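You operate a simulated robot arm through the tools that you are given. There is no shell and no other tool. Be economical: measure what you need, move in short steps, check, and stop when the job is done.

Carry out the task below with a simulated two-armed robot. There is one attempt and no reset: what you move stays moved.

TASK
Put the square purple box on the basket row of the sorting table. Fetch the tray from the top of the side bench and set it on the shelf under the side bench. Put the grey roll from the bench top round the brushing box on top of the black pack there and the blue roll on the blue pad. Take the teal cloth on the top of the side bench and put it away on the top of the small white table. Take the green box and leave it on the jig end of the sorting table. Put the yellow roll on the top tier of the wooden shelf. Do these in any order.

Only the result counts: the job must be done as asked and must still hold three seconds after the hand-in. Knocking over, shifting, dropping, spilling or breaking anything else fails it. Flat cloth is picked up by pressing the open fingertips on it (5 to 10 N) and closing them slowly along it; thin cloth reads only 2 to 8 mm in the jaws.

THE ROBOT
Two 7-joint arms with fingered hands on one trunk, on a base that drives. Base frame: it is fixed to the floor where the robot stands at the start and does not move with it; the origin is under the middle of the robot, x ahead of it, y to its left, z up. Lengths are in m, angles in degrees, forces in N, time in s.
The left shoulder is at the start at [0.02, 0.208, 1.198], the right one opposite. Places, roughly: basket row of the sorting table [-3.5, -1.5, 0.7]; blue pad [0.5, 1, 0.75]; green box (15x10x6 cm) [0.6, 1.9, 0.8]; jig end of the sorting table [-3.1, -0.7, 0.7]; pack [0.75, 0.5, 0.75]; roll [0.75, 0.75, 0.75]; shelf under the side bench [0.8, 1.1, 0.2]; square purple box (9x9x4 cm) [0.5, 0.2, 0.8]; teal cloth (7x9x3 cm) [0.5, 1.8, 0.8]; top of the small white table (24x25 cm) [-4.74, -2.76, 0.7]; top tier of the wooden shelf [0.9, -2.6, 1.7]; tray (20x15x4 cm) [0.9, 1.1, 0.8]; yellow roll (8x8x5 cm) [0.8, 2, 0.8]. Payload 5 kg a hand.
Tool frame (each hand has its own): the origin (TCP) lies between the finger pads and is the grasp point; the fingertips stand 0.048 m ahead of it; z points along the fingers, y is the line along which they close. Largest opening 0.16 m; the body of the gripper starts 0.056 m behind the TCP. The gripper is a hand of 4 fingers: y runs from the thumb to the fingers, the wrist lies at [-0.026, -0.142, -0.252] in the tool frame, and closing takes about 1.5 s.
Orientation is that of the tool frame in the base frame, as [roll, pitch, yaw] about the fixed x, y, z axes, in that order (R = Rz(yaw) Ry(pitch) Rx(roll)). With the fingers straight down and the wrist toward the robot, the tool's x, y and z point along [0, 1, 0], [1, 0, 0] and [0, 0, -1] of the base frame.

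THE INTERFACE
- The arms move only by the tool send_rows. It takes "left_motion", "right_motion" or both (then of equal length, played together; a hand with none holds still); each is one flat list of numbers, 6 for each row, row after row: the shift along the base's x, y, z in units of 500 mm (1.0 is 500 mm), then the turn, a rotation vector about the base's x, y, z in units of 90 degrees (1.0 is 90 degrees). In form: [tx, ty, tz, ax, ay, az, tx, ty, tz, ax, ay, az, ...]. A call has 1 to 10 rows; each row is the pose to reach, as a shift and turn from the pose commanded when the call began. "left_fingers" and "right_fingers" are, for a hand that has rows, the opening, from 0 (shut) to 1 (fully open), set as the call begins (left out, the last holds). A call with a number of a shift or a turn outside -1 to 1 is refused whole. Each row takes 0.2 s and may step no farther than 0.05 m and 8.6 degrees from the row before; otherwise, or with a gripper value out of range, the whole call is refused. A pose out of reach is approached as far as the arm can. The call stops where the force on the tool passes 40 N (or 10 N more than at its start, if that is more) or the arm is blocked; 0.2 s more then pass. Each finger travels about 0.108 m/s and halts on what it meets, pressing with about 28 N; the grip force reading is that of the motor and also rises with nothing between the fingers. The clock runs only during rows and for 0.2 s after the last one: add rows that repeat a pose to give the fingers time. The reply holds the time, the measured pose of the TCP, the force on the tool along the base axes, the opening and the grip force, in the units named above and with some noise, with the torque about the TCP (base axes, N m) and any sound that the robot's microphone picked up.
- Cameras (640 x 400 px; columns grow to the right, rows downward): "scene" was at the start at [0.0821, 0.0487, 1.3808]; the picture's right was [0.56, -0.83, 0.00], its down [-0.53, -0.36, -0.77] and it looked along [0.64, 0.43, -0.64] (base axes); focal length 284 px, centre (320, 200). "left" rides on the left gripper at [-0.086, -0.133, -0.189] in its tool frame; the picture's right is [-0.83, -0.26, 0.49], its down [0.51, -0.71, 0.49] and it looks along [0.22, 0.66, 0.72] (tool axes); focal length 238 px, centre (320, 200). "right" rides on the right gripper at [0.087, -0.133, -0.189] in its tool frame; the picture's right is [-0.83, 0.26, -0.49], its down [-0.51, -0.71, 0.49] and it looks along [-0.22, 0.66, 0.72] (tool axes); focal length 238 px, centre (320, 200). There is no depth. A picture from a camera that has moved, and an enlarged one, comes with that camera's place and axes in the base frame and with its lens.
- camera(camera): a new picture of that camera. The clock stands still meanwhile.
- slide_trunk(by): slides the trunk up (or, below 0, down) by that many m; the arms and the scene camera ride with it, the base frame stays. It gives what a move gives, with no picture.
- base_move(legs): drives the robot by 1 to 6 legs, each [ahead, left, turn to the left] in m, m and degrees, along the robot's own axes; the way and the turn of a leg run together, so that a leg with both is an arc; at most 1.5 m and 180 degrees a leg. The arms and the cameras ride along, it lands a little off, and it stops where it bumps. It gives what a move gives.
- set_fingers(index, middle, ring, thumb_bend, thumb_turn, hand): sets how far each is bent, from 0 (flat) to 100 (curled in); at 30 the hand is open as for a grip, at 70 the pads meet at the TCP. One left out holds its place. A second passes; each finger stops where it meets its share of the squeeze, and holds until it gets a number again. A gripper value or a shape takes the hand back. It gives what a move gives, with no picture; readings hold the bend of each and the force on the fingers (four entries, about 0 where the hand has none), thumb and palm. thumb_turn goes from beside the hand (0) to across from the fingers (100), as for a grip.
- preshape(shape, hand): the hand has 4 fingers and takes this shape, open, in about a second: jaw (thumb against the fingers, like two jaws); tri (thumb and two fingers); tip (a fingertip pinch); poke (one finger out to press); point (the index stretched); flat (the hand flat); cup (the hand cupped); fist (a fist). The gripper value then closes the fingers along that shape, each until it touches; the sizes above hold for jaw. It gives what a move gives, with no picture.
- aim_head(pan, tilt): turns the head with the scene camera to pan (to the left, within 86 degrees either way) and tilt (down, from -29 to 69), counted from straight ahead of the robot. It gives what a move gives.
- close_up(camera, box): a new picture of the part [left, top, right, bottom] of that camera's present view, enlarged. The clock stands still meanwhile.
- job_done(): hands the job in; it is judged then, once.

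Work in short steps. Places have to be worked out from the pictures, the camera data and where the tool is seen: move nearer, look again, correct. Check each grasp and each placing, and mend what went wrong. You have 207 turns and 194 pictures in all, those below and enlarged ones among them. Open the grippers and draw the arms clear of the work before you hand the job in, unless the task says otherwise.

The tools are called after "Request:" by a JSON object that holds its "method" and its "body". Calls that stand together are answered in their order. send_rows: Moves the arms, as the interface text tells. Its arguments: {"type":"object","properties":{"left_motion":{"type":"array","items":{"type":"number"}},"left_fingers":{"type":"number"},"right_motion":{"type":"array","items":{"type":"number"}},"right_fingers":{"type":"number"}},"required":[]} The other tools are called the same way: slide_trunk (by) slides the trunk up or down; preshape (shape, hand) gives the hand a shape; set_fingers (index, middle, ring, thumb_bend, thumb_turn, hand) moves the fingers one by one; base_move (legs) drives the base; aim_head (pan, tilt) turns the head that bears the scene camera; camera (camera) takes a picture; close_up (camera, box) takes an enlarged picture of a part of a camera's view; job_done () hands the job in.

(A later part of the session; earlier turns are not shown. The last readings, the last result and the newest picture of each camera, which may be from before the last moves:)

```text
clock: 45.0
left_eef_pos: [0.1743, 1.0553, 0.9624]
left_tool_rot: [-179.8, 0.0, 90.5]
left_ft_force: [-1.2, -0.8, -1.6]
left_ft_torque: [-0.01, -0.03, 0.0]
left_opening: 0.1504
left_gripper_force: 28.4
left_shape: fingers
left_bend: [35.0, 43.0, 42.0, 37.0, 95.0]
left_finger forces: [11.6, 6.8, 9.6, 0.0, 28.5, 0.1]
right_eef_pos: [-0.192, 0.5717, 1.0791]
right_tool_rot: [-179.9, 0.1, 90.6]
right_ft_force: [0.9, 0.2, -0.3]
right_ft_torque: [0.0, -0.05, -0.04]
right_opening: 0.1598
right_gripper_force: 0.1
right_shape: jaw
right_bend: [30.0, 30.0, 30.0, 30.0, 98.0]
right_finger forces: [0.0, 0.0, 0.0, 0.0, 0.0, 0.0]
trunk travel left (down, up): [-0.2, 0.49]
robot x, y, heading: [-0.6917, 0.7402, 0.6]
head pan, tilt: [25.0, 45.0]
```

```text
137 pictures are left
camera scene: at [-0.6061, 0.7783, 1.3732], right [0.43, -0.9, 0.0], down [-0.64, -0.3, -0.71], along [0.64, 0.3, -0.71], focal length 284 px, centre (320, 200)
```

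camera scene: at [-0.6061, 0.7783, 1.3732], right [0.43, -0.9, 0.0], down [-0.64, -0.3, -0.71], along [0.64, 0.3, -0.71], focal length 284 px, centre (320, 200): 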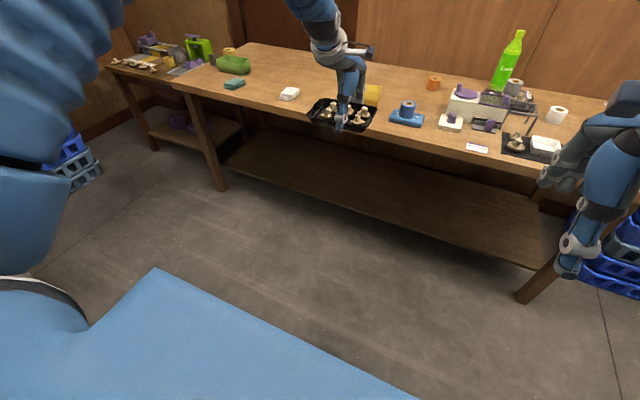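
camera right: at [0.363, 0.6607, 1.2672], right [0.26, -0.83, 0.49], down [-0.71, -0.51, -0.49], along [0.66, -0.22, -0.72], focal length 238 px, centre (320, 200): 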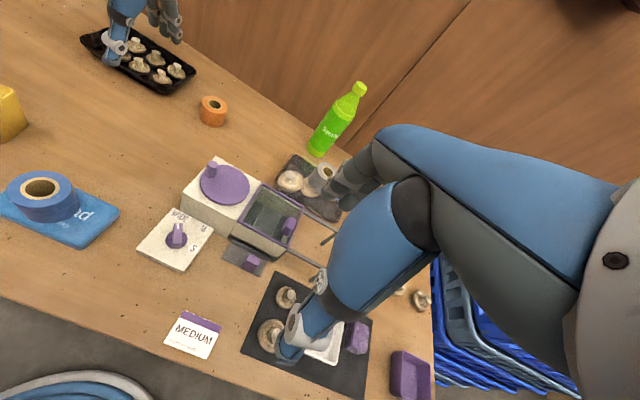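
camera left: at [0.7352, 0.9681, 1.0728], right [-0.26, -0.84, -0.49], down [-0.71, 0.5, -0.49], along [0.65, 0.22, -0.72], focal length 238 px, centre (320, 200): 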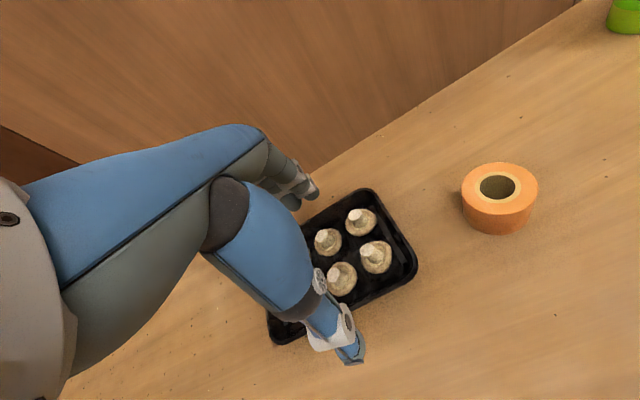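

The shelf is empty; its front edge is near x 0.48. I lower the trunk, then the tray, well in front of the bench.

Request:
{"method": "slide_trunk", "body": {"by": -0.19}}

Request:
{"method": "send_rows", "body": {"left_motion": [-0.045, 0, -0.08, 0, 0, 0, -0.09, 0, -0.16, 0, 0, 0, -0.135, 0, -0.24, 0, 0, 0, -0.18, 0, -0.32, 0, 0, 0, -0.22, 0, -0.4, 0, 0, 0, -0.26, 0, -0.48, 0, 0, 0, -0.3, 0, -0.56, 0, 0, 0, -0.34, 0, -0.64, 0, 0, 0, -0.38, 0, -0.72, 0, 0, 0, -0.42, 0, -0.8, 0, 0, 0], "right_motion": [0, 0, 0.04, 0, 0, 0, 0, 0, 0.08, 0, 0, 0, 0, 0, 0.12, 0, 0, 0, 0, 0, 0.16, 0, 0, 0, 0, 0, 0.2, 0, 0, 0, 0, 0, 0.24, 0, 0, 0, 0, 0, 0.28, 0, 0, 0, 0, 0, 0.32, 0, 0, 0, 0, 0, 0.36, 0, 0, 0, 0, 0, 0.38, 0, 0, 0]}}

Request:
{"method": "camera", "body": {"camera": "scene"}}

Request:
{"method": "camera", "body": {"camera": "left"}}

```text
clock: 47.0
left_eef_pos: [0.1752, 1.0542, 0.7726]
left_tool_rot: [-179.9, 0.1, 90.5]
left_ft_force: [-0.2, -0.4, -1.4]
left_ft_torque: [-0.01, -0.03, 0.01]
left_opening: 0.1503
left_gripper_force: 28.1
left_shape: fingers
left_bend: [35.0, 43.0, 42.0, 37.0, 95.0]
left_finger forces: [11.6, 6.9, 9.7, 0.0, 28.6, 0.0]
right_eef_pos: [-0.1915, 0.57, 0.8885]
right_tool_rot: [-180.0, 0.0, 90.4]
right_ft_force: [-0.4, 0.1, 0.8]
right_ft_torque: [0.0, -0.07, 0.02]
right_opening: 0.1598
right_gripper_force: 0.1
right_shape: jaw
right_bend: [30.0, 30.0, 30.0, 30.0, 98.0]
right_finger forces: [0.0, 0.0, 0.0, 0.0, 0.0, 0.0]
trunk travel left (down, up): [-0.01, 0.68]
robot x, y, heading: [-0.6905, 0.7417, 0.3]
head pan, tilt: [25.0, 45.0]
```

```text
clock: 49.2
left_eef_pos: [-0.0331, 1.0561, 0.3756]
left_tool_rot: [180.0, 0.0, 90.4]
left_ft_force: [2.7, 0.3, -0.1]
left_ft_torque: [-0.02, 0.25, -0.05]
left_opening: 0.1499
left_gripper_force: 28.1
left_shape: fingers
left_bend: [35.0, 43.0, 42.0, 37.0, 95.0]
left_finger forces: [11.6, 6.9, 9.7, 0.0, 28.2, 0.0]
right_eef_pos: [-0.1925, 0.5712, 1.0792]
right_tool_rot: [-179.8, 0.1, 90.5]
right_ft_force: [0.2, 0.0, 0.0]
right_ft_torque: [-0.05, 0.05, 0.01]
right_opening: 0.16
right_gripper_force: 0.1
right_shape: jaw
right_bend: [30.0, 30.0, 30.0, 30.0, 98.0]
right_finger forces: [0.1, 0.0, 0.0, 0.0, 0.0, 0.1]
trunk travel left (down, up): [-0.01, 0.68]
robot x, y, heading: [-0.6906, 0.7452, 0.3]
head pan, tilt: [25.0, 45.0]
```

```text
136 pictures are left
camera scene: at [-0.6053, 0.7785, 1.183], right [0.43, -0.9, 0.0], down [-0.64, -0.3, -0.71], along [0.64, 0.3, -0.71], focal length 284 px, centre (320, 200)
```

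scene: 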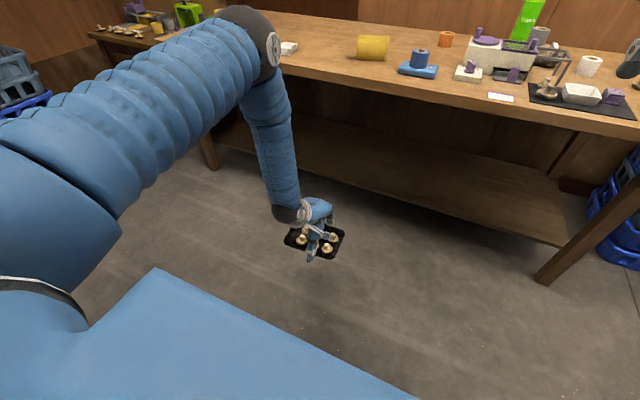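

```text
135 pictures are left
camera left: at [-0.1642, 0.9678, 0.5646], right [-0.25, -0.84, -0.49], down [-0.71, 0.5, -0.49], along [0.65, 0.22, -0.72], focal length 238 px, centre (320, 200)
```

left: 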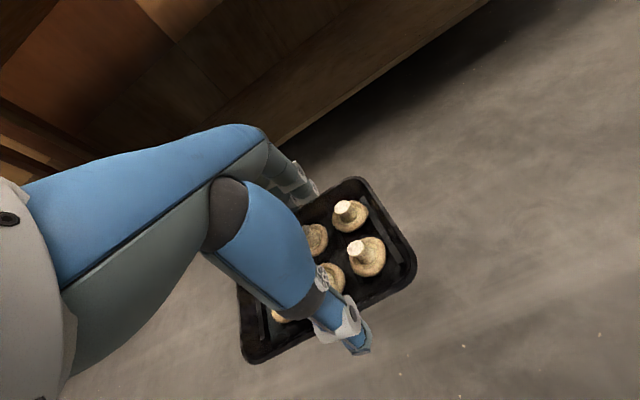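

The forearm is too steep to go under the bench top. I stretch the arm out straighter (TCP ~0.78 m ahead, z 0.33) so the forearm slopes lower, and check.

Request:
{"method": "send_rows", "body": {"left_motion": [0.06, 0, -0.02, 0, 0, 0, 0.12, 0, -0.04, 0, 0, 0, 0.18, 0, -0.06, 0, 0, 0, 0.24, 0, -0.08, 0, 0, 0]}}

Request:
{"method": "camera", "body": {"camera": "scene"}}

Request:
{"method": "camera", "body": {"camera": "right"}}

```text
clock: 50.2
left_eef_pos: [0.0846, 1.054, 0.3316]
left_tool_rot: [-179.8, 0.0, 90.6]
left_ft_force: [-1.1, 0.0, -2.2]
left_ft_torque: [-0.07, -0.05, 0.0]
left_opening: 0.1499
left_gripper_force: 28.7
left_shape: fingers
left_bend: [35.0, 43.0, 42.0, 37.0, 95.0]
left_finger forces: [11.5, 7.0, 9.6, 0.1, 28.0, 0.0]
right_eef_pos: [-0.1918, 0.5717, 1.0792]
right_tool_rot: [-179.8, 0.1, 90.5]
right_ft_force: [0.2, 0.5, -0.8]
right_ft_torque: [0.01, 0.01, 0.01]
right_opening: 0.1595
right_gripper_force: 0.1
right_shape: jaw
right_bend: [30.0, 30.0, 30.0, 30.0, 98.0]
right_finger forces: [0.1, 0.1, 0.0, 0.0, 0.0, 0.0]
trunk travel left (down, up): [-0.01, 0.68]
robot x, y, heading: [-0.6907, 0.7458, 0.2]
head pan, tilt: [25.0, 45.0]
```

```text
134 pictures are left
camera scene: at [-0.6053, 0.7783, 1.1831], right [0.43, -0.9, 0.0], down [-0.64, -0.3, -0.71], along [0.64, 0.3, -0.71], focal length 284 px, centre (320, 200)
```

scene: 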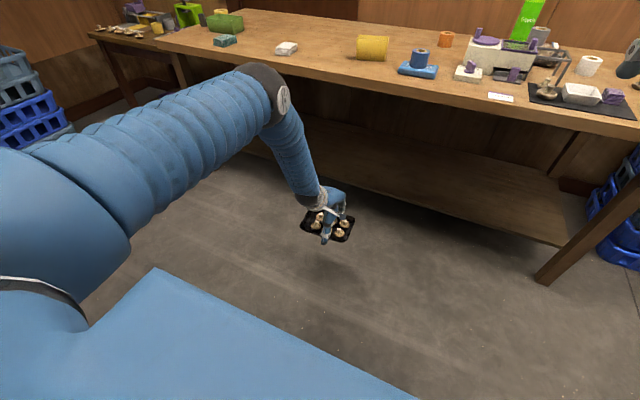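

```text
133 pictures are left
camera right: at [-0.3259, 0.6573, 1.2676], right [0.27, -0.83, 0.49], down [-0.71, -0.51, -0.49], along [0.66, -0.21, -0.72], focal length 238 px, centre (320, 200)
```

right: 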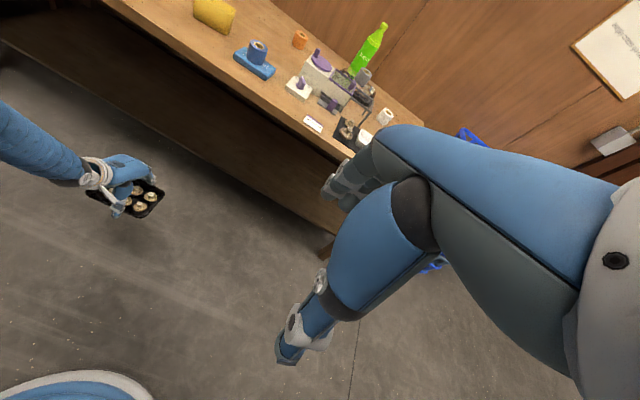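

The forearm must be straighter still. I zoom to measure the bench's front edge, thickness and the shelf edge.

Request:
{"method": "close_up", "body": {"camera": "scene", "box": [280, 30, 520, 250]}}

```text
1.82 times, centred on (400, 140) of scene
camera zoom: at [-0.6053, 0.7783, 1.1831], right [0.43, -0.9, 0.0], down [-0.64, -0.3, -0.71], along [0.64, 0.3, -0.71], focal length 516 px, centre (174, 309)
```

zoom: 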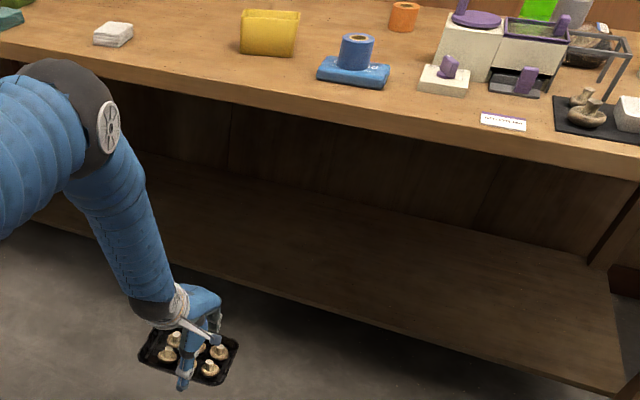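

Bench edge x≈0.384 (underside z≈0.742), shelf front x≈0.48–0.52. I stretch farther (TCP 0.875 m ahead, z≈0.29) and check the forearm slope.

Request:
{"method": "send_rows", "body": {"left_motion": [0.05, 0, -0.02, 0, 0, 0, 0.1, 0, -0.04, 0, 0, 0, 0.15, 0, -0.06, 0, 0, 0, 0.2, 0, -0.08, 0, 0, 0]}}

Request:
{"method": "camera", "body": {"camera": "scene"}}

Request:
{"method": "camera", "body": {"camera": "right"}}

```text
clock: 51.2
left_eef_pos: [0.1832, 1.0547, 0.2918]
left_tool_rot: [-179.6, 0.0, 90.4]
left_ft_force: [-0.1, 0.8, -2.2]
left_ft_torque: [-0.11, 0.02, 0.0]
left_opening: 0.1498
left_gripper_force: 27.2
left_shape: fingers
left_bend: [35.0, 43.0, 42.0, 37.0, 95.0]
left_finger forces: [11.2, 6.6, 9.3, 0.1, 27.4, 0.1]
right_eef_pos: [-0.1919, 0.5714, 1.0782]
right_tool_rot: [-179.9, 0.0, 90.5]
right_ft_force: [0.2, -0.1, -0.1]
right_ft_torque: [-0.04, 0.03, 0.02]
right_opening: 0.1599
right_gripper_force: 0.0
right_shape: jaw
right_bend: [30.0, 30.0, 30.0, 30.0, 98.0]
right_finger forces: [0.0, 0.0, 0.1, 0.0, 0.1, 0.0]
trunk travel left (down, up): [-0.01, 0.68]
robot x, y, heading: [-0.6893, 0.7442, 0.9]
head pan, tilt: [25.0, 45.0]
```

```text
131 pictures are left
camera scene: at [-0.6052, 0.7784, 1.183], right [0.43, -0.9, 0.0], down [-0.64, -0.3, -0.71], along [0.64, 0.3, -0.71], focal length 284 px, centre (320, 200)
```

scene: 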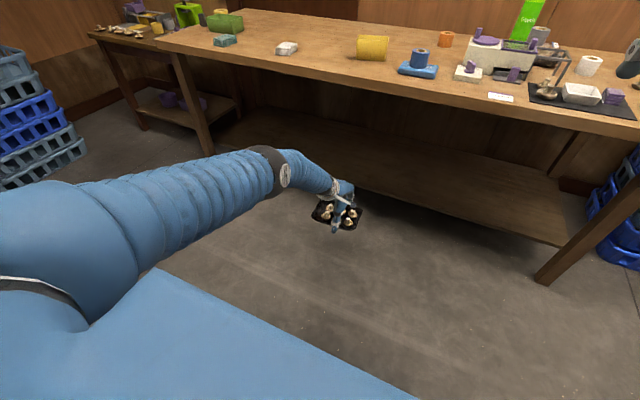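

```text
130 pictures are left
camera right: at [-0.3258, 0.6573, 1.2676], right [0.27, -0.83, 0.49], down [-0.71, -0.51, -0.49], along [0.66, -0.21, -0.72], focal length 238 px, centre (320, 200)
```

right: 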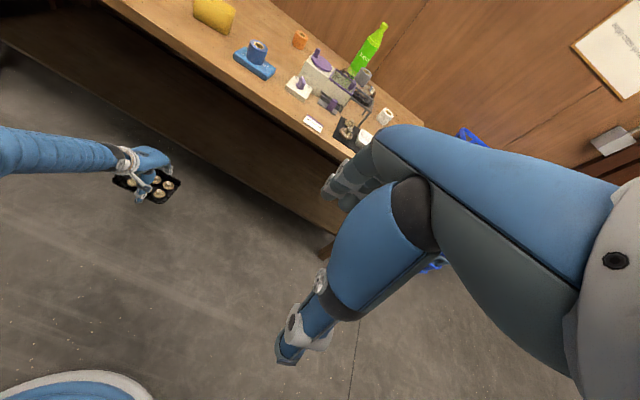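

The elbow is low now. I drive forward 0.30 m first and check clearance.

Request:
{"method": "base_move", "body": {"legs": [[0.27, 0, 0]]}}

Request:
{"method": "camera", "body": {"camera": "scene"}}

Request:
{"method": "camera", "body": {"camera": "right"}}

Request:
{"method": "camera", "body": {"camera": "left"}}

```text
clock: 53.2
left_eef_pos: [0.454, 1.058, 0.2931]
left_tool_rot: [-179.7, 0.0, 90.7]
left_ft_force: [-0.2, -0.6, -2.0]
left_ft_torque: [-0.04, 0.0, -0.02]
left_opening: 0.1499
left_gripper_force: 27.7
left_shape: fingers
left_bend: [35.0, 43.0, 42.0, 37.0, 95.0]
left_finger forces: [11.2, 6.6, 9.3, 0.1, 27.4, 0.0]
right_eef_pos: [0.0809, 0.575, 1.0778]
right_tool_rot: [-180.0, 0.0, 90.7]
right_ft_force: [-0.4, -0.1, -0.5]
right_ft_torque: [-0.02, 0.06, 0.02]
right_opening: 0.16
right_gripper_force: 0.1
right_shape: jaw
right_bend: [30.0, 30.0, 30.0, 30.0, 98.0]
right_finger forces: [0.0, 0.0, 0.0, 0.0, 0.1, 0.1]
trunk travel left (down, up): [-0.01, 0.68]
robot x, y, heading: [-0.4214, 0.7449, 0.7]
head pan, tilt: [25.0, 45.0]
```

```text
129 pictures are left
camera scene: at [-0.3333, 0.7811, 1.183], right [0.43, -0.9, 0.0], down [-0.64, -0.31, -0.71], along [0.64, 0.31, -0.71], focal length 284 px, centre (320, 200)
```

scene: 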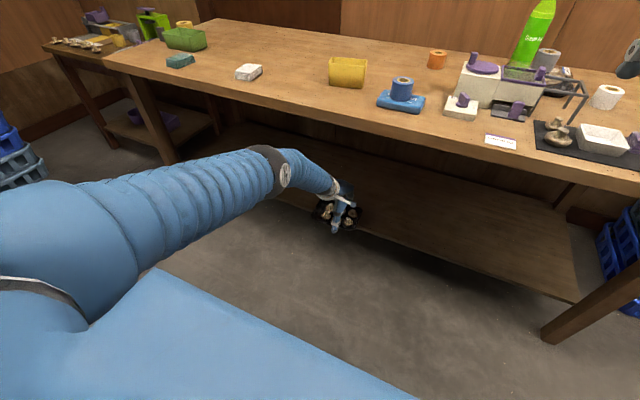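

```text
128 pictures are left
camera right: at [-0.0534, 0.6607, 1.2674], right [0.27, -0.83, 0.49], down [-0.7, -0.51, -0.49], along [0.66, -0.21, -0.72], focal length 238 px, centre (320, 200)
```

right: 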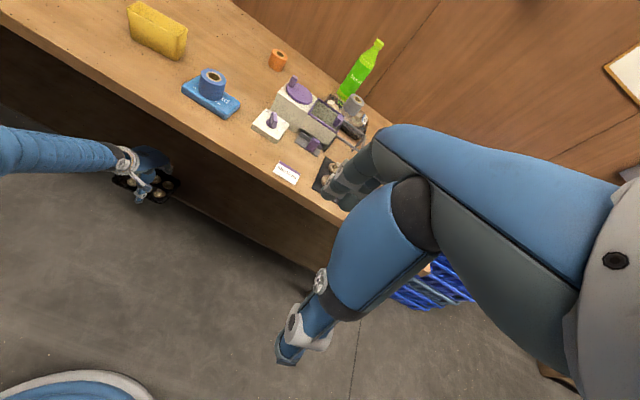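

```text
127 pictures are left
camera left: at [0.3238, 0.9701, 0.4826], right [-0.25, -0.84, -0.49], down [-0.72, 0.5, -0.49], along [0.65, 0.23, -0.73], focal length 238 px, centre (320, 200)
```

left: 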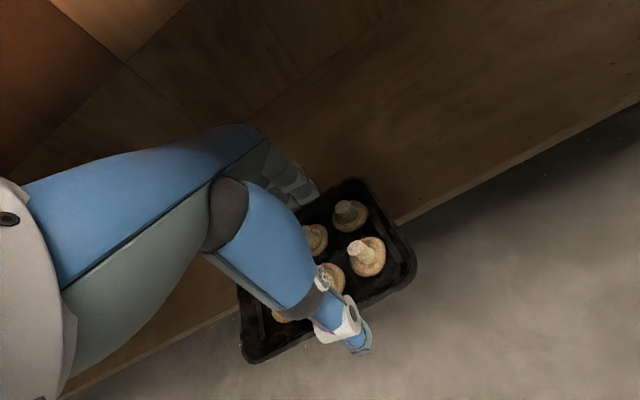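

Clearances look good: shelf edge at x≈0.48. I drive 0.18 m further in.

Request:
{"method": "base_move", "body": {"legs": [[0.18, 0, 0]]}}

Request:
{"method": "camera", "body": {"camera": "scene"}}

Request:
{"method": "camera", "body": {"camera": "left"}}

```text
clock: 54.7
left_eef_pos: [0.6338, 1.0601, 0.2923]
left_tool_rot: [-179.7, 0.0, 90.6]
left_ft_force: [-0.4, -0.5, -2.3]
left_ft_torque: [-0.02, -0.08, 0.01]
left_opening: 0.15
left_gripper_force: 27.6
left_shape: fingers
left_bend: [35.0, 43.0, 42.0, 37.0, 95.0]
left_finger forces: [11.3, 6.7, 9.4, 0.0, 27.5, 0.0]
right_eef_pos: [0.2578, 0.5771, 1.0775]
right_tool_rot: [-179.9, 0.0, 90.6]
right_ft_force: [-0.1, 1.3, -0.9]
right_ft_torque: [0.01, 0.1, -0.01]
right_opening: 0.16
right_gripper_force: 0.1
right_shape: jaw
right_bend: [30.0, 30.0, 30.0, 30.0, 98.0]
right_finger forces: [0.0, 0.1, 0.0, 0.1, 0.0, 0.0]
trunk travel left (down, up): [-0.01, 0.68]
robot x, y, heading: [-0.2404, 0.7445, 0.7]
head pan, tilt: [25.0, 45.0]
```

```text
126 pictures are left
camera scene: at [-0.1541, 0.7829, 1.183], right [0.43, -0.9, 0.0], down [-0.64, -0.31, -0.71], along [0.64, 0.31, -0.71], focal length 284 px, centre (320, 200)
```

scene: 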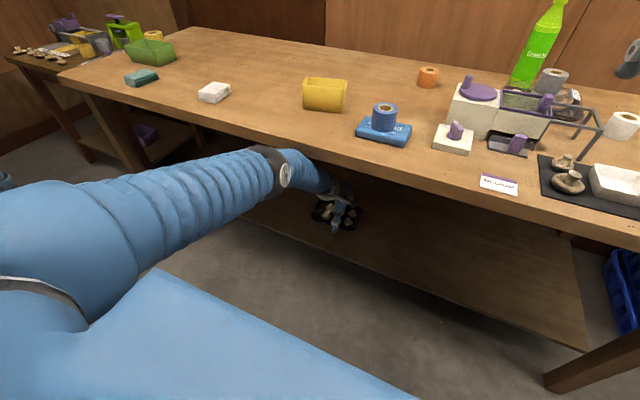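

```text
125 pictures are left
camera left: at [0.5027, 0.9714, 0.4822], right [-0.25, -0.84, -0.49], down [-0.72, 0.5, -0.49], along [0.65, 0.22, -0.73], focal length 238 px, centre (320, 200)
```

left: 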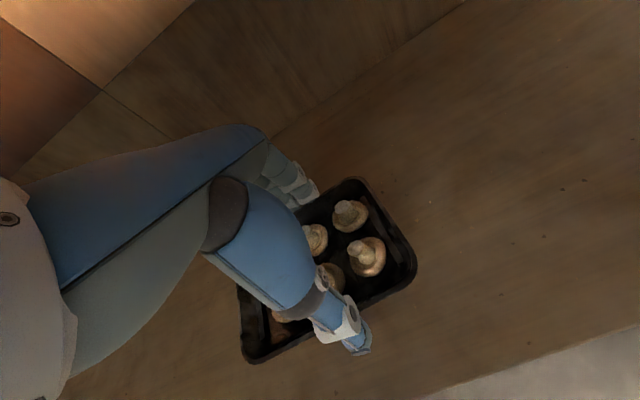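

Tray is fully over the shelf. I lower slowly until contact.

Request:
{"method": "send_rows", "body": {"left_motion": [0, 0, -0.014, 0, 0, 0, 0, 0, -0.028, 0, 0, 0, 0, 0, -0.042, 0, 0, 0, 0, 0, -0.056, 0, 0, 0]}}

Request:
{"method": "send_rows", "body": {"left_motion": [0, 0, -0.008, 0, 0, 0, 0, 0, -0.016, 0, 0, 0]}}

Request:
{"method": "camera", "body": {"camera": "left"}}

```text
clock: 55.7
left_eef_pos: [0.6332, 1.0598, 0.272]
left_tool_rot: [-179.7, 0.0, 90.7]
left_ft_force: [-0.6, 0.9, -2.3]
left_ft_torque: [-0.02, -0.04, 0.03]
left_opening: 0.1501
left_gripper_force: 27.2
left_shape: fingers
left_bend: [35.0, 43.0, 42.0, 37.0, 95.0]
left_finger forces: [11.2, 6.7, 9.4, 0.0, 27.3, 0.1]
left hand out of reach, approached as far as the arm can: row 4
right_eef_pos: [0.2586, 0.5768, 1.0781]
right_tool_rot: [-179.9, 0.1, 90.6]
right_ft_force: [-0.3, -0.2, -0.7]
right_ft_torque: [0.0, -0.01, 0.03]
right_opening: 0.1598
right_gripper_force: 0.0
right_shape: jaw
right_bend: [30.0, 30.0, 30.0, 30.0, 98.0]
right_finger forces: [0.0, 0.0, 0.0, 0.0, 0.1, 0.0]
trunk travel left (down, up): [-0.01, 0.68]
robot x, y, heading: [-0.2393, 0.7453, 0.4]
head pan, tilt: [25.0, 45.0]
```

```text
clock: 56.3
left_eef_pos: [0.6325, 1.0608, 0.2727]
left_tool_rot: [-179.8, 0.0, 90.6]
left_ft_force: [-0.2, -0.9, -1.6]
left_ft_torque: [-0.03, -0.01, -0.01]
left_opening: 0.1497
left_gripper_force: 27.0
left_shape: fingers
left_bend: [35.0, 43.0, 42.0, 37.0, 95.0]
left_finger forces: [11.2, 6.7, 9.3, 0.0, 27.2, 0.0]
left hand out of reach, approached as far as the arm can: row 1, 2
right_eef_pos: [0.2593, 0.5764, 1.0794]
right_tool_rot: [-179.9, 0.1, 90.5]
right_ft_force: [0.1, 0.0, -0.4]
right_ft_torque: [0.03, 0.02, -0.03]
right_opening: 0.1599
right_gripper_force: 0.1
right_shape: jaw
right_bend: [30.0, 30.0, 30.0, 30.0, 98.0]
right_finger forces: [0.0, 0.1, 0.1, 0.0, 0.0, 0.1]
trunk travel left (down, up): [-0.01, 0.68]
robot x, y, heading: [-0.2425, 0.7467, 0.5]
head pan, tilt: [25.0, 45.0]
```

```text
124 pictures are left
camera left: at [0.5017, 0.9719, 0.4621], right [-0.25, -0.84, -0.49], down [-0.72, 0.5, -0.49], along [0.65, 0.22, -0.73], focal length 238 px, centre (320, 200)
```

left: 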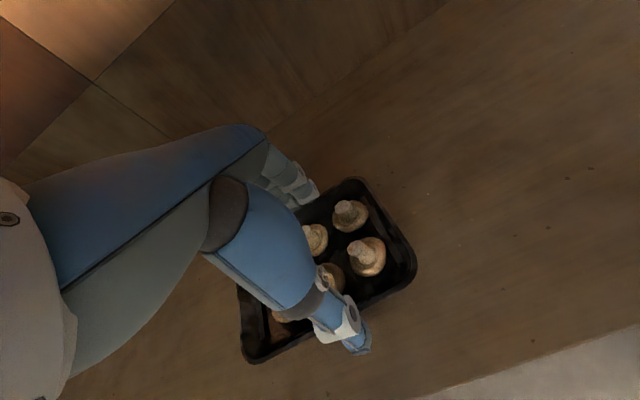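

The arm is at full stretch. I drive 6 cm further in, use the last trunk travel, then draw the hand back and lower.

Request:
{"method": "base_move", "body": {"legs": [[0.06, 0, 0]]}}

Request:
{"method": "slide_trunk", "body": {"by": -0.01}}

Request:
{"method": "send_rows", "body": {"left_motion": [-0.03, 0, -0.01, 0, 0, 0, -0.06, 0, -0.02, 0, 0, 0, -0.09, 0, -0.03, 0, 0, 0, -0.1, 0, -0.04, 0, 0, 0]}}

Request:
{"method": "camera", "body": {"camera": "scene"}}

```text
clock: 57.2
left_eef_pos: [0.6917, 1.0616, 0.2712]
left_tool_rot: [-179.7, 0.1, 90.7]
left_ft_force: [0.2, -0.4, -2.1]
left_ft_torque: [-0.05, -0.08, -0.04]
left_opening: 0.1498
left_gripper_force: 27.6
left_shape: fingers
left_bend: [35.0, 43.0, 42.0, 37.0, 95.0]
left_finger forces: [11.3, 6.8, 9.3, 0.0, 27.3, 0.1]
right_eef_pos: [0.3195, 0.5775, 1.0773]
right_tool_rot: [-179.8, 0.0, 90.5]
right_ft_force: [0.7, 0.1, -0.6]
right_ft_torque: [0.03, 0.1, 0.01]
right_opening: 0.1598
right_gripper_force: 0.0
right_shape: jaw
right_bend: [30.0, 30.0, 30.0, 30.0, 98.0]
right_finger forces: [0.0, 0.1, 0.1, 0.0, 0.1, 0.0]
trunk travel left (down, up): [-0.01, 0.68]
robot x, y, heading: [-0.1771, 0.7436, 0.8]
head pan, tilt: [25.0, 45.0]
```

```text
clock: 57.8
left_eef_pos: [0.6925, 1.0615, 0.2625]
left_tool_rot: [-179.8, 0.0, 90.6]
left_ft_force: [0.5, 0.5, -0.3]
left_ft_torque: [-0.02, 0.03, 0.03]
left_opening: 0.1496
left_gripper_force: 27.4
left_shape: fingers
left_bend: [35.0, 43.0, 42.0, 37.0, 95.0]
left_finger forces: [11.3, 6.9, 9.3, 0.0, 27.4, 0.0]
right_eef_pos: [0.3185, 0.5772, 1.0691]
right_tool_rot: [-180.0, 0.0, 90.6]
right_ft_force: [-0.9, 1.1, -0.4]
right_ft_torque: [0.03, -0.02, 0.0]
right_opening: 0.1599
right_gripper_force: 0.0
right_shape: jaw
right_bend: [30.0, 30.0, 30.0, 30.0, 98.0]
right_finger forces: [0.1, 0.0, 0.0, 0.0, 0.0, 0.0]
trunk travel left (down, up): [0.0, 0.69]
robot x, y, heading: [-0.178, 0.7476, 0.8]
head pan, tilt: [25.0, 45.0]
```

```text
clock: 58.8
left_eef_pos: [0.6698, 1.0639, 0.2345]
left_tool_rot: [179.4, 0.0, 90.6]
left_ft_force: [4.0, -2.0, 29.5]
left_ft_torque: [0.44, -2.18, -0.23]
left_opening: 0.1495
left_gripper_force: 41.2
left_shape: fingers
left_bend: [35.0, 42.0, 42.0, 37.0, 95.0]
left_finger forces: [12.7, 34.0, 9.1, 0.1, 26.4, 0.0]
left hand out of reach, approached as far as the arm can: row 1, 2, 3, 4
right_eef_pos: [0.3178, 0.577, 1.0699]
right_tool_rot: [179.9, 0.0, 90.6]
right_ft_force: [-0.3, 0.1, -0.3]
right_ft_torque: [0.04, 0.02, -0.02]
right_opening: 0.1596
right_gripper_force: 0.2
right_shape: jaw
right_bend: [30.0, 30.0, 30.0, 30.0, 98.0]
right_finger forces: [0.1, 0.1, 0.0, 0.0, 0.0, 0.0]
trunk travel left (down, up): [0.0, 0.69]
robot x, y, heading: [-0.1803, 0.746, 0.5]
head pan, tilt: [25.0, 45.0]
```

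```text
123 pictures are left
camera scene: at [-0.097, 0.7828, 1.1737], right [0.43, -0.9, 0.0], down [-0.64, -0.31, -0.71], along [0.64, 0.31, -0.71], focal length 284 px, centre (320, 200)
```

scene: 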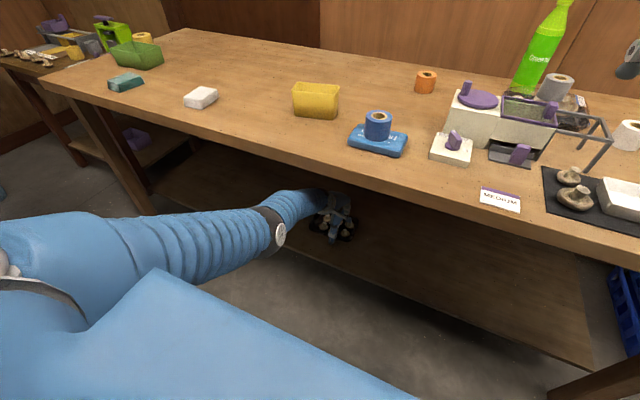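

The fingertips press on the shelf (as when gripping on the bench), so the tray is down. I ease up 2 mm and open the fingers.

Request:
{"method": "send_rows", "body": {"left_motion": [0, 0, 0.004, 0, 0, 0]}}

Request:
{"method": "set_fingers", "body": {"hand": "left", "index": 22, "middle": 24, "ring": 24, "thumb_bend": 22}}

Request:
{"method": "camera", "body": {"camera": "left"}}

```text
clock: 59.2
left_eef_pos: [0.6697, 1.0635, 0.2348]
left_tool_rot: [179.8, 0.0, 90.7]
left_ft_force: [7.0, -1.2, 32.1]
left_ft_torque: [0.44, -2.56, -0.2]
left_opening: 0.1497
left_gripper_force: 41.6
left_shape: fingers
left_bend: [35.0, 42.0, 42.0, 37.0, 95.0]
left_finger forces: [13.5, 34.8, 10.2, 0.0, 25.8, 0.0]
right_eef_pos: [0.3167, 0.5775, 1.0696]
right_tool_rot: [180.0, 0.1, 90.6]
right_ft_force: [-0.4, 0.0, 0.1]
right_ft_torque: [-0.04, 0.03, 0.01]
right_opening: 0.1596
right_gripper_force: 0.1
right_shape: jaw
right_bend: [30.0, 30.0, 30.0, 30.0, 98.0]
right_finger forces: [0.0, 0.1, 0.0, 0.0, 0.1, 0.0]
trunk travel left (down, up): [0.0, 0.69]
robot x, y, heading: [-0.1794, 0.7459, 0.8]
head pan, tilt: [25.0, 45.0]
```

```text
clock: 60.2
left_eef_pos: [0.6642, 1.0631, 0.2276]
left_tool_rot: [-179.5, 0.0, 90.5]
left_ft_force: [-0.8, -0.2, 1.7]
left_ft_torque: [0.0, -0.17, -0.02]
left_opening: 0.1988
left_gripper_force: 1.1
left_shape: fingers
left_bend: [22.0, 24.0, 24.0, 22.0, 97.0]
left_finger forces: [0.1, 2.0, 0.0, 0.0, 0.0, 0.0]
right_eef_pos: [0.3191, 0.5782, 1.0687]
right_tool_rot: [-179.9, 0.0, 90.6]
right_ft_force: [-0.3, 0.9, -0.6]
right_ft_torque: [-0.03, 0.0, -0.01]
right_opening: 0.1596
right_gripper_force: 0.1
right_shape: jaw
right_bend: [30.0, 30.0, 30.0, 30.0, 98.0]
right_finger forces: [0.0, 0.0, 0.0, 0.0, 0.0, 0.1]
trunk travel left (down, up): [0.0, 0.69]
robot x, y, heading: [-0.1748, 0.749, 0.7]
head pan, tilt: [25.0, 45.0]
```

```text
122 pictures are left
camera left: at [0.5346, 0.974, 0.4177], right [-0.25, -0.84, -0.48], down [-0.72, 0.5, -0.49], along [0.65, 0.22, -0.73], focal length 238 px, centre (320, 200)
```

left: 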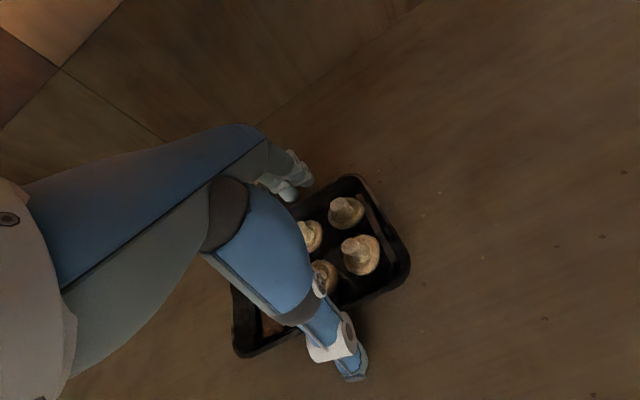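

The tray stands on the shelf. I raise the hand while stretching forward (keeps the forearm low), then check before backing out.

Request:
{"method": "send_rows", "body": {"left_motion": [0.01, 0, 0.05, 0, 0, 0, 0.03, 0, 0.1, 0, 0, 0, 0.06, 0, 0.14, 0, 0, 0, 0.1, 0, 0.185, 0, 0, 0]}}

Request:
{"method": "camera", "body": {"camera": "left"}}

Request:
{"method": "camera", "body": {"camera": "scene"}}

```text
clock: 61.2
left_eef_pos: [0.7131, 1.0639, 0.304]
left_tool_rot: [-179.0, 0.2, 90.7]
left_ft_force: [0.3, 0.2, -0.5]
left_ft_torque: [0.0, 0.01, 0.03]
left_opening: 0.1989
left_gripper_force: 0.1
left_shape: fingers
left_bend: [22.0, 24.0, 24.0, 22.0, 97.0]
left_finger forces: [0.0, 0.0, 0.0, 0.1, 0.1, 0.0]
left hand out of reach, approached as far as the arm can: row 1, 2, 3, 4
right_eef_pos: [0.319, 0.5809, 1.0668]
right_tool_rot: [-179.8, 0.0, 90.7]
right_ft_force: [-1.1, -0.2, -0.1]
right_ft_torque: [0.0, 0.01, 0.01]
right_opening: 0.1594
right_gripper_force: 0.0
right_shape: jaw
right_bend: [30.0, 30.0, 30.0, 30.0, 98.0]
right_finger forces: [0.0, 0.0, 0.1, 0.0, 0.0, 0.0]
trunk travel left (down, up): [0.0, 0.69]
robot x, y, heading: [-0.1814, 0.7486, 1.0]
head pan, tilt: [25.0, 45.0]
```

```text
121 pictures are left
camera left: at [0.5861, 0.9754, 0.4956], right [-0.26, -0.84, -0.48], down [-0.72, 0.5, -0.48], along [0.64, 0.22, -0.74], focal length 238 px, centre (320, 200)
```

left: 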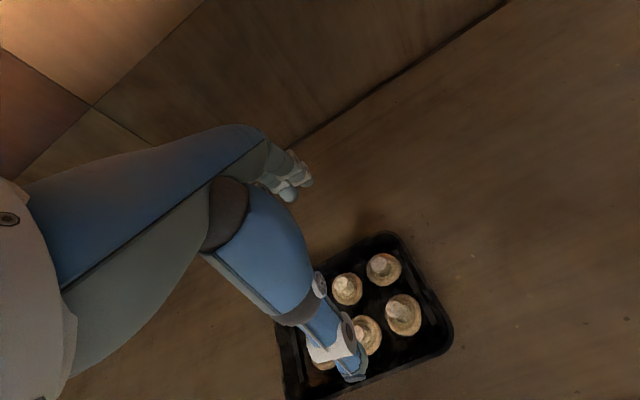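

```text
120 pictures are left
camera scene: at [-0.0956, 0.7848, 1.1719], right [0.43, -0.9, 0.0], down [-0.64, -0.31, -0.71], along [0.64, 0.31, -0.71], focal length 284 px, centre (320, 200)
```

scene: 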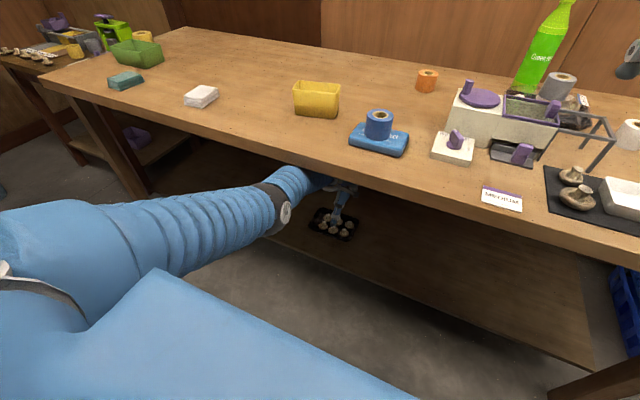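

Fingertips are ~7.5 cm above the shelf, about 3 cm above the mushroom tops. I back straight out.

Request:
{"method": "base_move", "body": {"legs": [[-0.55, 0, 0]]}}

Request:
{"method": "camera", "body": {"camera": "scene"}}

```text
clock: 64.4
left_eef_pos: [0.1735, 1.06, 0.3153]
left_tool_rot: [-179.6, 0.0, 90.8]
left_ft_force: [0.5, -0.8, 0.9]
left_ft_torque: [0.02, -0.03, 0.0]
left_opening: 0.1994
left_gripper_force: 0.1
left_shape: fingers
left_bend: [22.0, 24.0, 24.0, 22.0, 97.0]
left_finger forces: [0.0, 0.1, 0.1, 0.0, 0.1, 0.0]
right_eef_pos: [-0.2301, 0.5721, 1.0684]
right_tool_rot: [-179.9, -0.1, 90.7]
right_ft_force: [-0.6, 0.1, -0.2]
right_ft_torque: [0.01, -0.02, -0.01]
right_opening: 0.1598
right_gripper_force: 0.1
right_shape: jaw
right_bend: [30.0, 30.0, 30.0, 30.0, 98.0]
right_finger forces: [0.1, 0.0, 0.0, 0.0, 0.0, 0.0]
trunk travel left (down, up): [0.0, 0.69]
robot x, y, heading: [-0.7313, 0.7381, 0.9]
head pan, tilt: [25.0, 45.0]
```

```text
119 pictures are left
camera scene: at [-0.645, 0.7766, 1.1732], right [0.44, -0.9, 0.0], down [-0.64, -0.31, -0.71], along [0.64, 0.31, -0.71], focal length 284 px, centre (320, 200)
```

scene: 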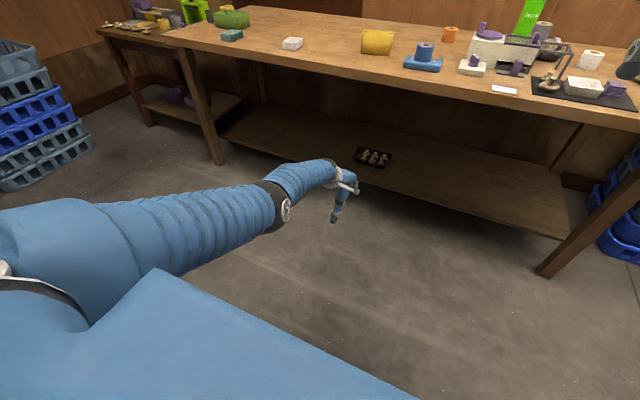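

Tray is standing on the shelf. I raise trunk and arm, then drive left toward the green box, teal cloth and yellow roll.

Request:
{"method": "slide_trunk", "body": {"by": 0.25}}

Request:
{"method": "send_rows", "body": {"left_motion": [-0.03, 0, 0.09, 0, 0, 0, -0.06, 0, 0.18, 0, 0, 0, -0.09, 0, 0.27, 0, 0, 0, -0.12, 0, 0.36, 0, 0, 0, -0.15, 0, 0.45, 0, 0, 0, -0.18, 0, 0.54, 0, 0, 0, -0.22, 0, 0.63, 0, 0, 0, -0.26, 0, 0.72, 0, 0, 0, -0.3, 0, 0.8, 0, 0, 0, -0.34, 0, 0.88, 0, 0, 0], "left_fingers": 1.0}}

Request:
{"method": "base_move", "body": {"legs": [[0, 0.95, -1]]}}

Request:
{"method": "aim_head", "body": {"pan": 10, "tilt": 38}}

Request:
{"method": "camera", "body": {"camera": "scene"}}

```text
clock: 67.0
left_eef_pos: [0.173, 1.0593, 0.5656]
left_tool_rot: [-179.7, 0.0, 90.7]
left_ft_force: [0.3, 0.2, 0.8]
left_ft_torque: [0.01, 0.01, 0.02]
left_opening: 0.1991
left_gripper_force: 0.0
left_shape: fingers
left_bend: [22.0, 24.0, 24.0, 22.0, 97.0]
left_finger forces: [0.0, 0.0, 0.1, 0.0, 0.0, 0.0]
right_eef_pos: [-0.2305, 0.5717, 1.3178]
right_tool_rot: [-179.9, 0.0, 90.8]
right_ft_force: [-0.4, -0.2, -0.6]
right_ft_torque: [0.03, 0.03, 0.01]
right_opening: 0.1599
right_gripper_force: 0.0
right_shape: jaw
right_bend: [30.0, 30.0, 30.0, 30.0, 98.0]
right_finger forces: [0.0, 0.0, 0.1, 0.0, 0.0, 0.1]
trunk travel left (down, up): [-0.25, 0.44]
robot x, y, heading: [-0.727, 0.7395, 1.0]
head pan, tilt: [25.0, 45.0]
```

```text
clock: 69.2
left_eef_pos: [0.0018, 1.0599, 1.0108]
left_tool_rot: [-179.7, 0.1, 90.8]
left_ft_force: [-2.2, -0.5, -0.6]
left_ft_torque: [0.04, -0.26, 0.03]
left_opening: 0.16
left_gripper_force: 0.1
left_shape: jaw
left_bend: [30.0, 30.0, 30.0, 30.0, 97.0]
left_finger forces: [0.0, 0.0, 0.0, 0.0, 0.0, 0.0]
left hand out of reach, approached as far as the arm can: row 1
right_eef_pos: [-0.2324, 0.5723, 1.3209]
right_tool_rot: [-180.0, 0.1, 90.7]
right_ft_force: [-0.6, -0.2, 1.3]
right_ft_torque: [0.03, -0.16, -0.02]
right_opening: 0.16
right_gripper_force: 0.0
right_shape: jaw
right_bend: [30.0, 30.0, 30.0, 30.0, 97.0]
right_finger forces: [0.0, 0.0, 0.1, 0.0, 0.1, 0.0]
trunk travel left (down, up): [-0.25, 0.44]
robot x, y, heading: [-0.7325, 0.7408, 0.6]
head pan, tilt: [25.0, 45.0]
```

```text
clock: 74.2
left_eef_pos: [-0.0063, 2.0216, 1.0086]
left_tool_rot: [-179.7, 0.0, 90.6]
left_ft_force: [-0.1, 0.0, 0.2]
left_ft_torque: [-0.04, -0.02, -0.02]
left_opening: 0.1599
left_gripper_force: 0.0
left_shape: jaw
left_bend: [30.0, 30.0, 30.0, 30.0, 97.0]
left_finger forces: [0.0, 0.1, 0.0, 0.0, 0.0, 0.0]
right_eef_pos: [-0.2433, 1.5343, 1.318]
right_tool_rot: [-179.9, -0.1, 90.5]
right_ft_force: [0.2, 0.2, -0.5]
right_ft_torque: [-0.04, -0.03, 0.0]
right_opening: 0.1597
right_gripper_force: 0.0
right_shape: jaw
right_bend: [30.0, 30.0, 30.0, 30.0, 97.0]
right_finger forces: [0.1, 0.0, 0.0, 0.0, 0.0, 0.0]
trunk travel left (down, up): [-0.25, 0.44]
robot x, y, heading: [-0.7396, 1.7075, 0.6]
head pan, tilt: [25.0, 45.0]
```

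```text
clock: 75.0
left_eef_pos: [-0.0058, 2.0228, 1.0096]
left_tool_rot: [-179.7, 0.0, 90.6]
left_ft_force: [0.3, -0.9, 0.0]
left_ft_torque: [-0.02, -0.03, 0.0]
left_opening: 0.1599
left_gripper_force: 0.0
left_shape: jaw
left_bend: [30.0, 30.0, 30.0, 30.0, 97.0]
left_finger forces: [0.0, 0.1, 0.1, 0.0, 0.1, 0.0]
right_eef_pos: [-0.2439, 1.5354, 1.3182]
right_tool_rot: [-179.9, 0.0, 90.5]
right_ft_force: [0.3, -1.2, 0.4]
right_ft_torque: [0.02, -0.02, -0.01]
right_opening: 0.1599
right_gripper_force: 0.1
right_shape: jaw
right_bend: [30.0, 30.0, 30.0, 30.0, 97.0]
right_finger forces: [0.0, 0.0, 0.0, 0.0, 0.0, 0.0]
trunk travel left (down, up): [-0.25, 0.44]
robot x, y, heading: [-0.7408, 1.7085, 0.7]
head pan, tilt: [10.0, 38.0]
```

```text
118 pictures are left
camera scene: at [-0.645, 1.7215, 1.4334], right [0.18, -0.98, 0.0], down [-0.61, -0.11, -0.79], along [0.77, 0.15, -0.62], focal length 284 px, centre (320, 200)
```

scene: 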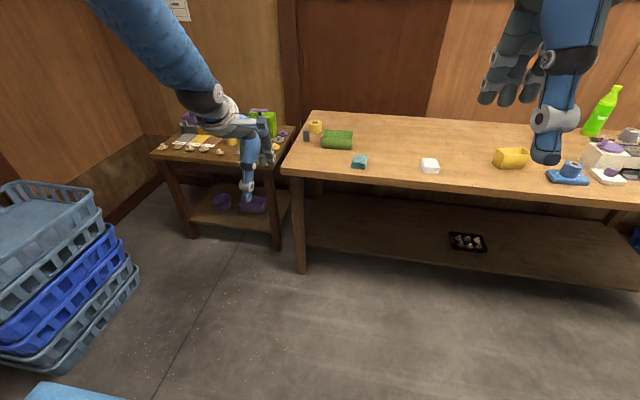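

Positions: yellow roll ≈[0.74, 2.01], green box ≈[0.59, 1.88], teal cloth ≈[0.44, 1.76]. I drive up to the bench.

Request:
{"method": "base_move", "body": {"legs": [[0.7, 0, 0]]}}

Request:
{"method": "aim_head", "body": {"pan": 15, "tilt": 42}}

Request:
{"method": "camera", "body": {"camera": "scene"}}

Request:
{"method": "camera", "body": {"camera": "left"}}

```text
clock: 78.8
left_eef_pos: [0.6989, 2.0315, 1.0076]
left_tool_rot: [-179.7, 0.1, 90.7]
left_ft_force: [-0.1, 0.0, -0.5]
left_ft_torque: [0.0, 0.03, 0.02]
left_opening: 0.1602
left_gripper_force: 0.0
left_shape: jaw
left_bend: [30.0, 30.0, 30.0, 30.0, 97.0]
left_finger forces: [0.1, 0.1, 0.0, 0.0, 0.0, 0.0]
right_eef_pos: [0.4628, 1.543, 1.3179]
right_tool_rot: [-179.9, 0.0, 90.8]
right_ft_force: [0.8, -0.1, 0.2]
right_ft_torque: [0.03, 0.03, 0.0]
right_opening: 0.1597
right_gripper_force: 0.0
right_shape: jaw
right_bend: [30.0, 30.0, 30.0, 30.0, 97.0]
right_finger forces: [0.0, 0.0, 0.1, 0.0, 0.1, 0.0]
trunk travel left (down, up): [-0.25, 0.44]
robot x, y, heading: [-0.0374, 1.7098, 0.4]
head pan, tilt: [10.0, 38.0]
```

```text
clock: 79.5
left_eef_pos: [0.6979, 2.0323, 1.0078]
left_tool_rot: [-179.6, 0.0, 90.7]
left_ft_force: [-0.2, -0.3, 0.4]
left_ft_torque: [0.0, -0.01, -0.04]
left_opening: 0.1601
left_gripper_force: 0.1
left_shape: jaw
left_bend: [30.0, 30.0, 30.0, 30.0, 97.0]
left_finger forces: [0.0, 0.1, 0.0, 0.1, 0.1, 0.0]
right_eef_pos: [0.4624, 1.5432, 1.3178]
right_tool_rot: [-179.9, 0.0, 90.7]
right_ft_force: [0.1, 0.3, -0.2]
right_ft_torque: [0.02, -0.04, 0.02]
right_opening: 0.16
right_gripper_force: 0.1
right_shape: jaw
right_bend: [30.0, 30.0, 30.0, 30.0, 97.0]
right_finger forces: [0.0, 0.1, 0.0, 0.0, 0.0, 0.0]
trunk travel left (down, up): [-0.25, 0.44]
robot x, y, heading: [-0.0389, 1.7107, 0.6]
head pan, tilt: [15.0, 42.0]
```

```text
117 pictures are left
camera scene: at [0.0553, 1.7364, 1.4275], right [0.27, -0.96, 0.0], down [-0.64, -0.18, -0.74], along [0.72, 0.2, -0.67], focal length 284 px, centre (320, 200)
```

scene: 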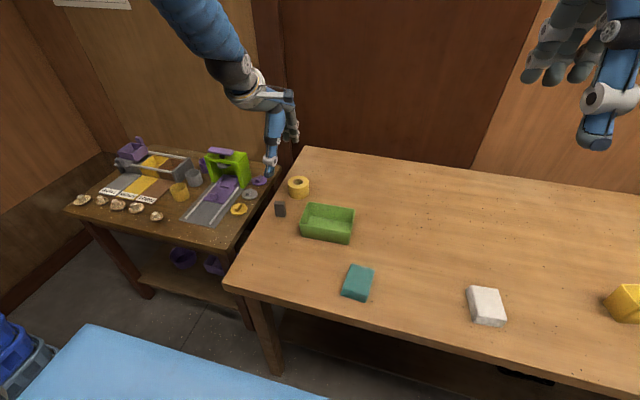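

```text
116 pictures are left
camera left: at [0.5675, 1.9431, 1.1989], right [-0.25, -0.84, -0.48], down [-0.72, 0.5, -0.49], along [0.65, 0.23, -0.73], focal length 238 px, centre (320, 200)
```

left: 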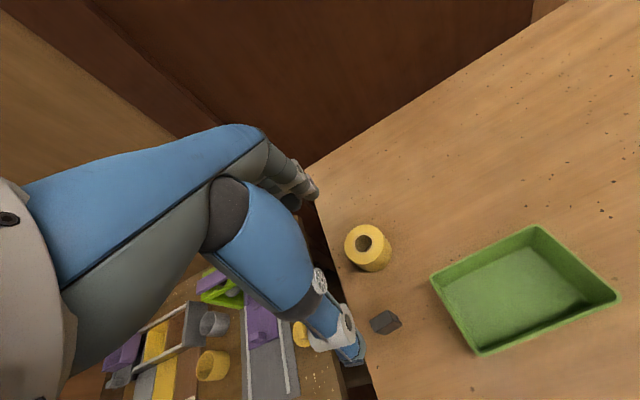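

A small dark block stands near the roll's front-left, so I narrow the thumb side and descend to just above the roll at [0.764, 2.005].

Request:
{"method": "set_fingers", "body": {"hand": "left", "index": 30, "middle": 30, "ring": 30, "thumb_bend": 38}}

Request:
{"method": "send_rows", "body": {"left_motion": [0.066, -0.039, -0.04, 0, 0, 0, 0.132, -0.078, -0.08, 0, 0, 0, 0.132, -0.078, -0.17, 0, 0, 0, 0.132, -0.078, -0.22, 0, 0, 0, 0.132, -0.078, -0.25, 0, 0, 0]}}

Request:
{"method": "camera", "body": {"camera": "left"}}

Request:
{"method": "close_up", "body": {"camera": "scene", "box": [230, 120, 370, 250]}}

```text
clock: 80.5
left_eef_pos: [0.698, 2.0316, 1.009]
left_tool_rot: [-179.7, 0.0, 90.7]
left_ft_force: [0.8, 0.0, -0.6]
left_ft_torque: [0.03, 0.0, -0.03]
left_opening: 0.1549
left_gripper_force: 0.1
left_shape: fingers
left_bend: [30.0, 30.0, 30.0, 38.0, 97.0]
left_finger forces: [0.0, 0.0, 0.0, 0.1, 0.0, 0.0]
right_eef_pos: [0.4626, 1.5433, 1.3187]
right_tool_rot: [-179.9, 0.0, 90.7]
right_ft_force: [0.3, 0.3, 0.0]
right_ft_torque: [0.0, 0.0, 0.01]
right_opening: 0.1598
right_gripper_force: 0.1
right_shape: jaw
right_bend: [30.0, 30.0, 30.0, 30.0, 97.0]
right_finger forces: [0.1, 0.0, 0.0, 0.1, 0.0, 0.1]
trunk travel left (down, up): [-0.25, 0.44]
robot x, y, heading: [-0.0365, 1.7123, 0.7]
head pan, tilt: [15.0, 42.0]
```

```text
clock: 81.7
left_eef_pos: [0.766, 1.9938, 0.8838]
left_tool_rot: [-179.6, 0.0, 90.7]
left_ft_force: [1.4, -0.4, -0.5]
left_ft_torque: [-0.06, 0.05, 0.01]
left_opening: 0.1552
left_gripper_force: 0.1
left_shape: fingers
left_bend: [30.0, 30.0, 30.0, 38.0, 97.0]
left_finger forces: [0.0, 0.0, 0.1, 0.1, 0.0, 0.0]
right_eef_pos: [0.4635, 1.5442, 1.3184]
right_tool_rot: [-179.9, 0.1, 90.7]
right_ft_force: [1.1, 0.6, -1.7]
right_ft_torque: [-0.02, 0.05, -0.03]
right_opening: 0.1597
right_gripper_force: 0.1
right_shape: jaw
right_bend: [30.0, 30.0, 30.0, 30.0, 97.0]
right_finger forces: [0.0, 0.1, 0.0, 0.0, 0.1, 0.0]
trunk travel left (down, up): [-0.25, 0.44]
robot x, y, heading: [-0.0379, 1.7156, 0.8]
head pan, tilt: [15.0, 42.0]
```

```text
115 pictures are left
camera left: at [0.635, 1.9049, 1.0736], right [-0.25, -0.84, -0.48], down [-0.72, 0.5, -0.49], along [0.65, 0.23, -0.73], focal length 238 px, centre (320, 200)
```

left: 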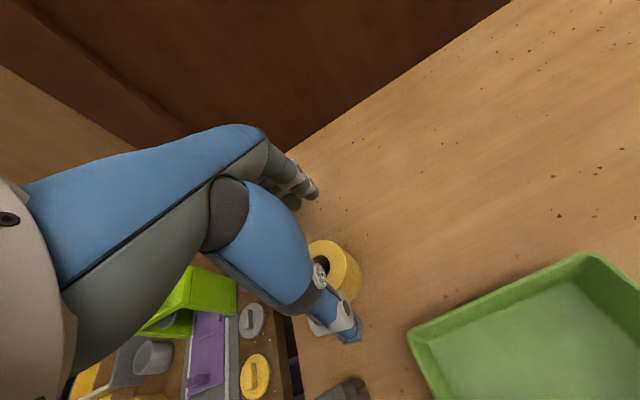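

```text
3.08 times, centred on (300, 185) of scene
camera zoom: at [0.0559, 1.7368, 1.4274], right [0.27, -0.96, 0.0], down [-0.64, -0.18, -0.74], along [0.71, 0.2, -0.67], focal length 873 px, centre (382, 246)
```

zoom: 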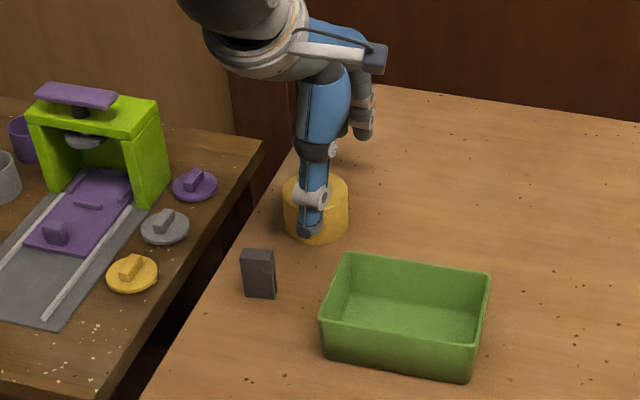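

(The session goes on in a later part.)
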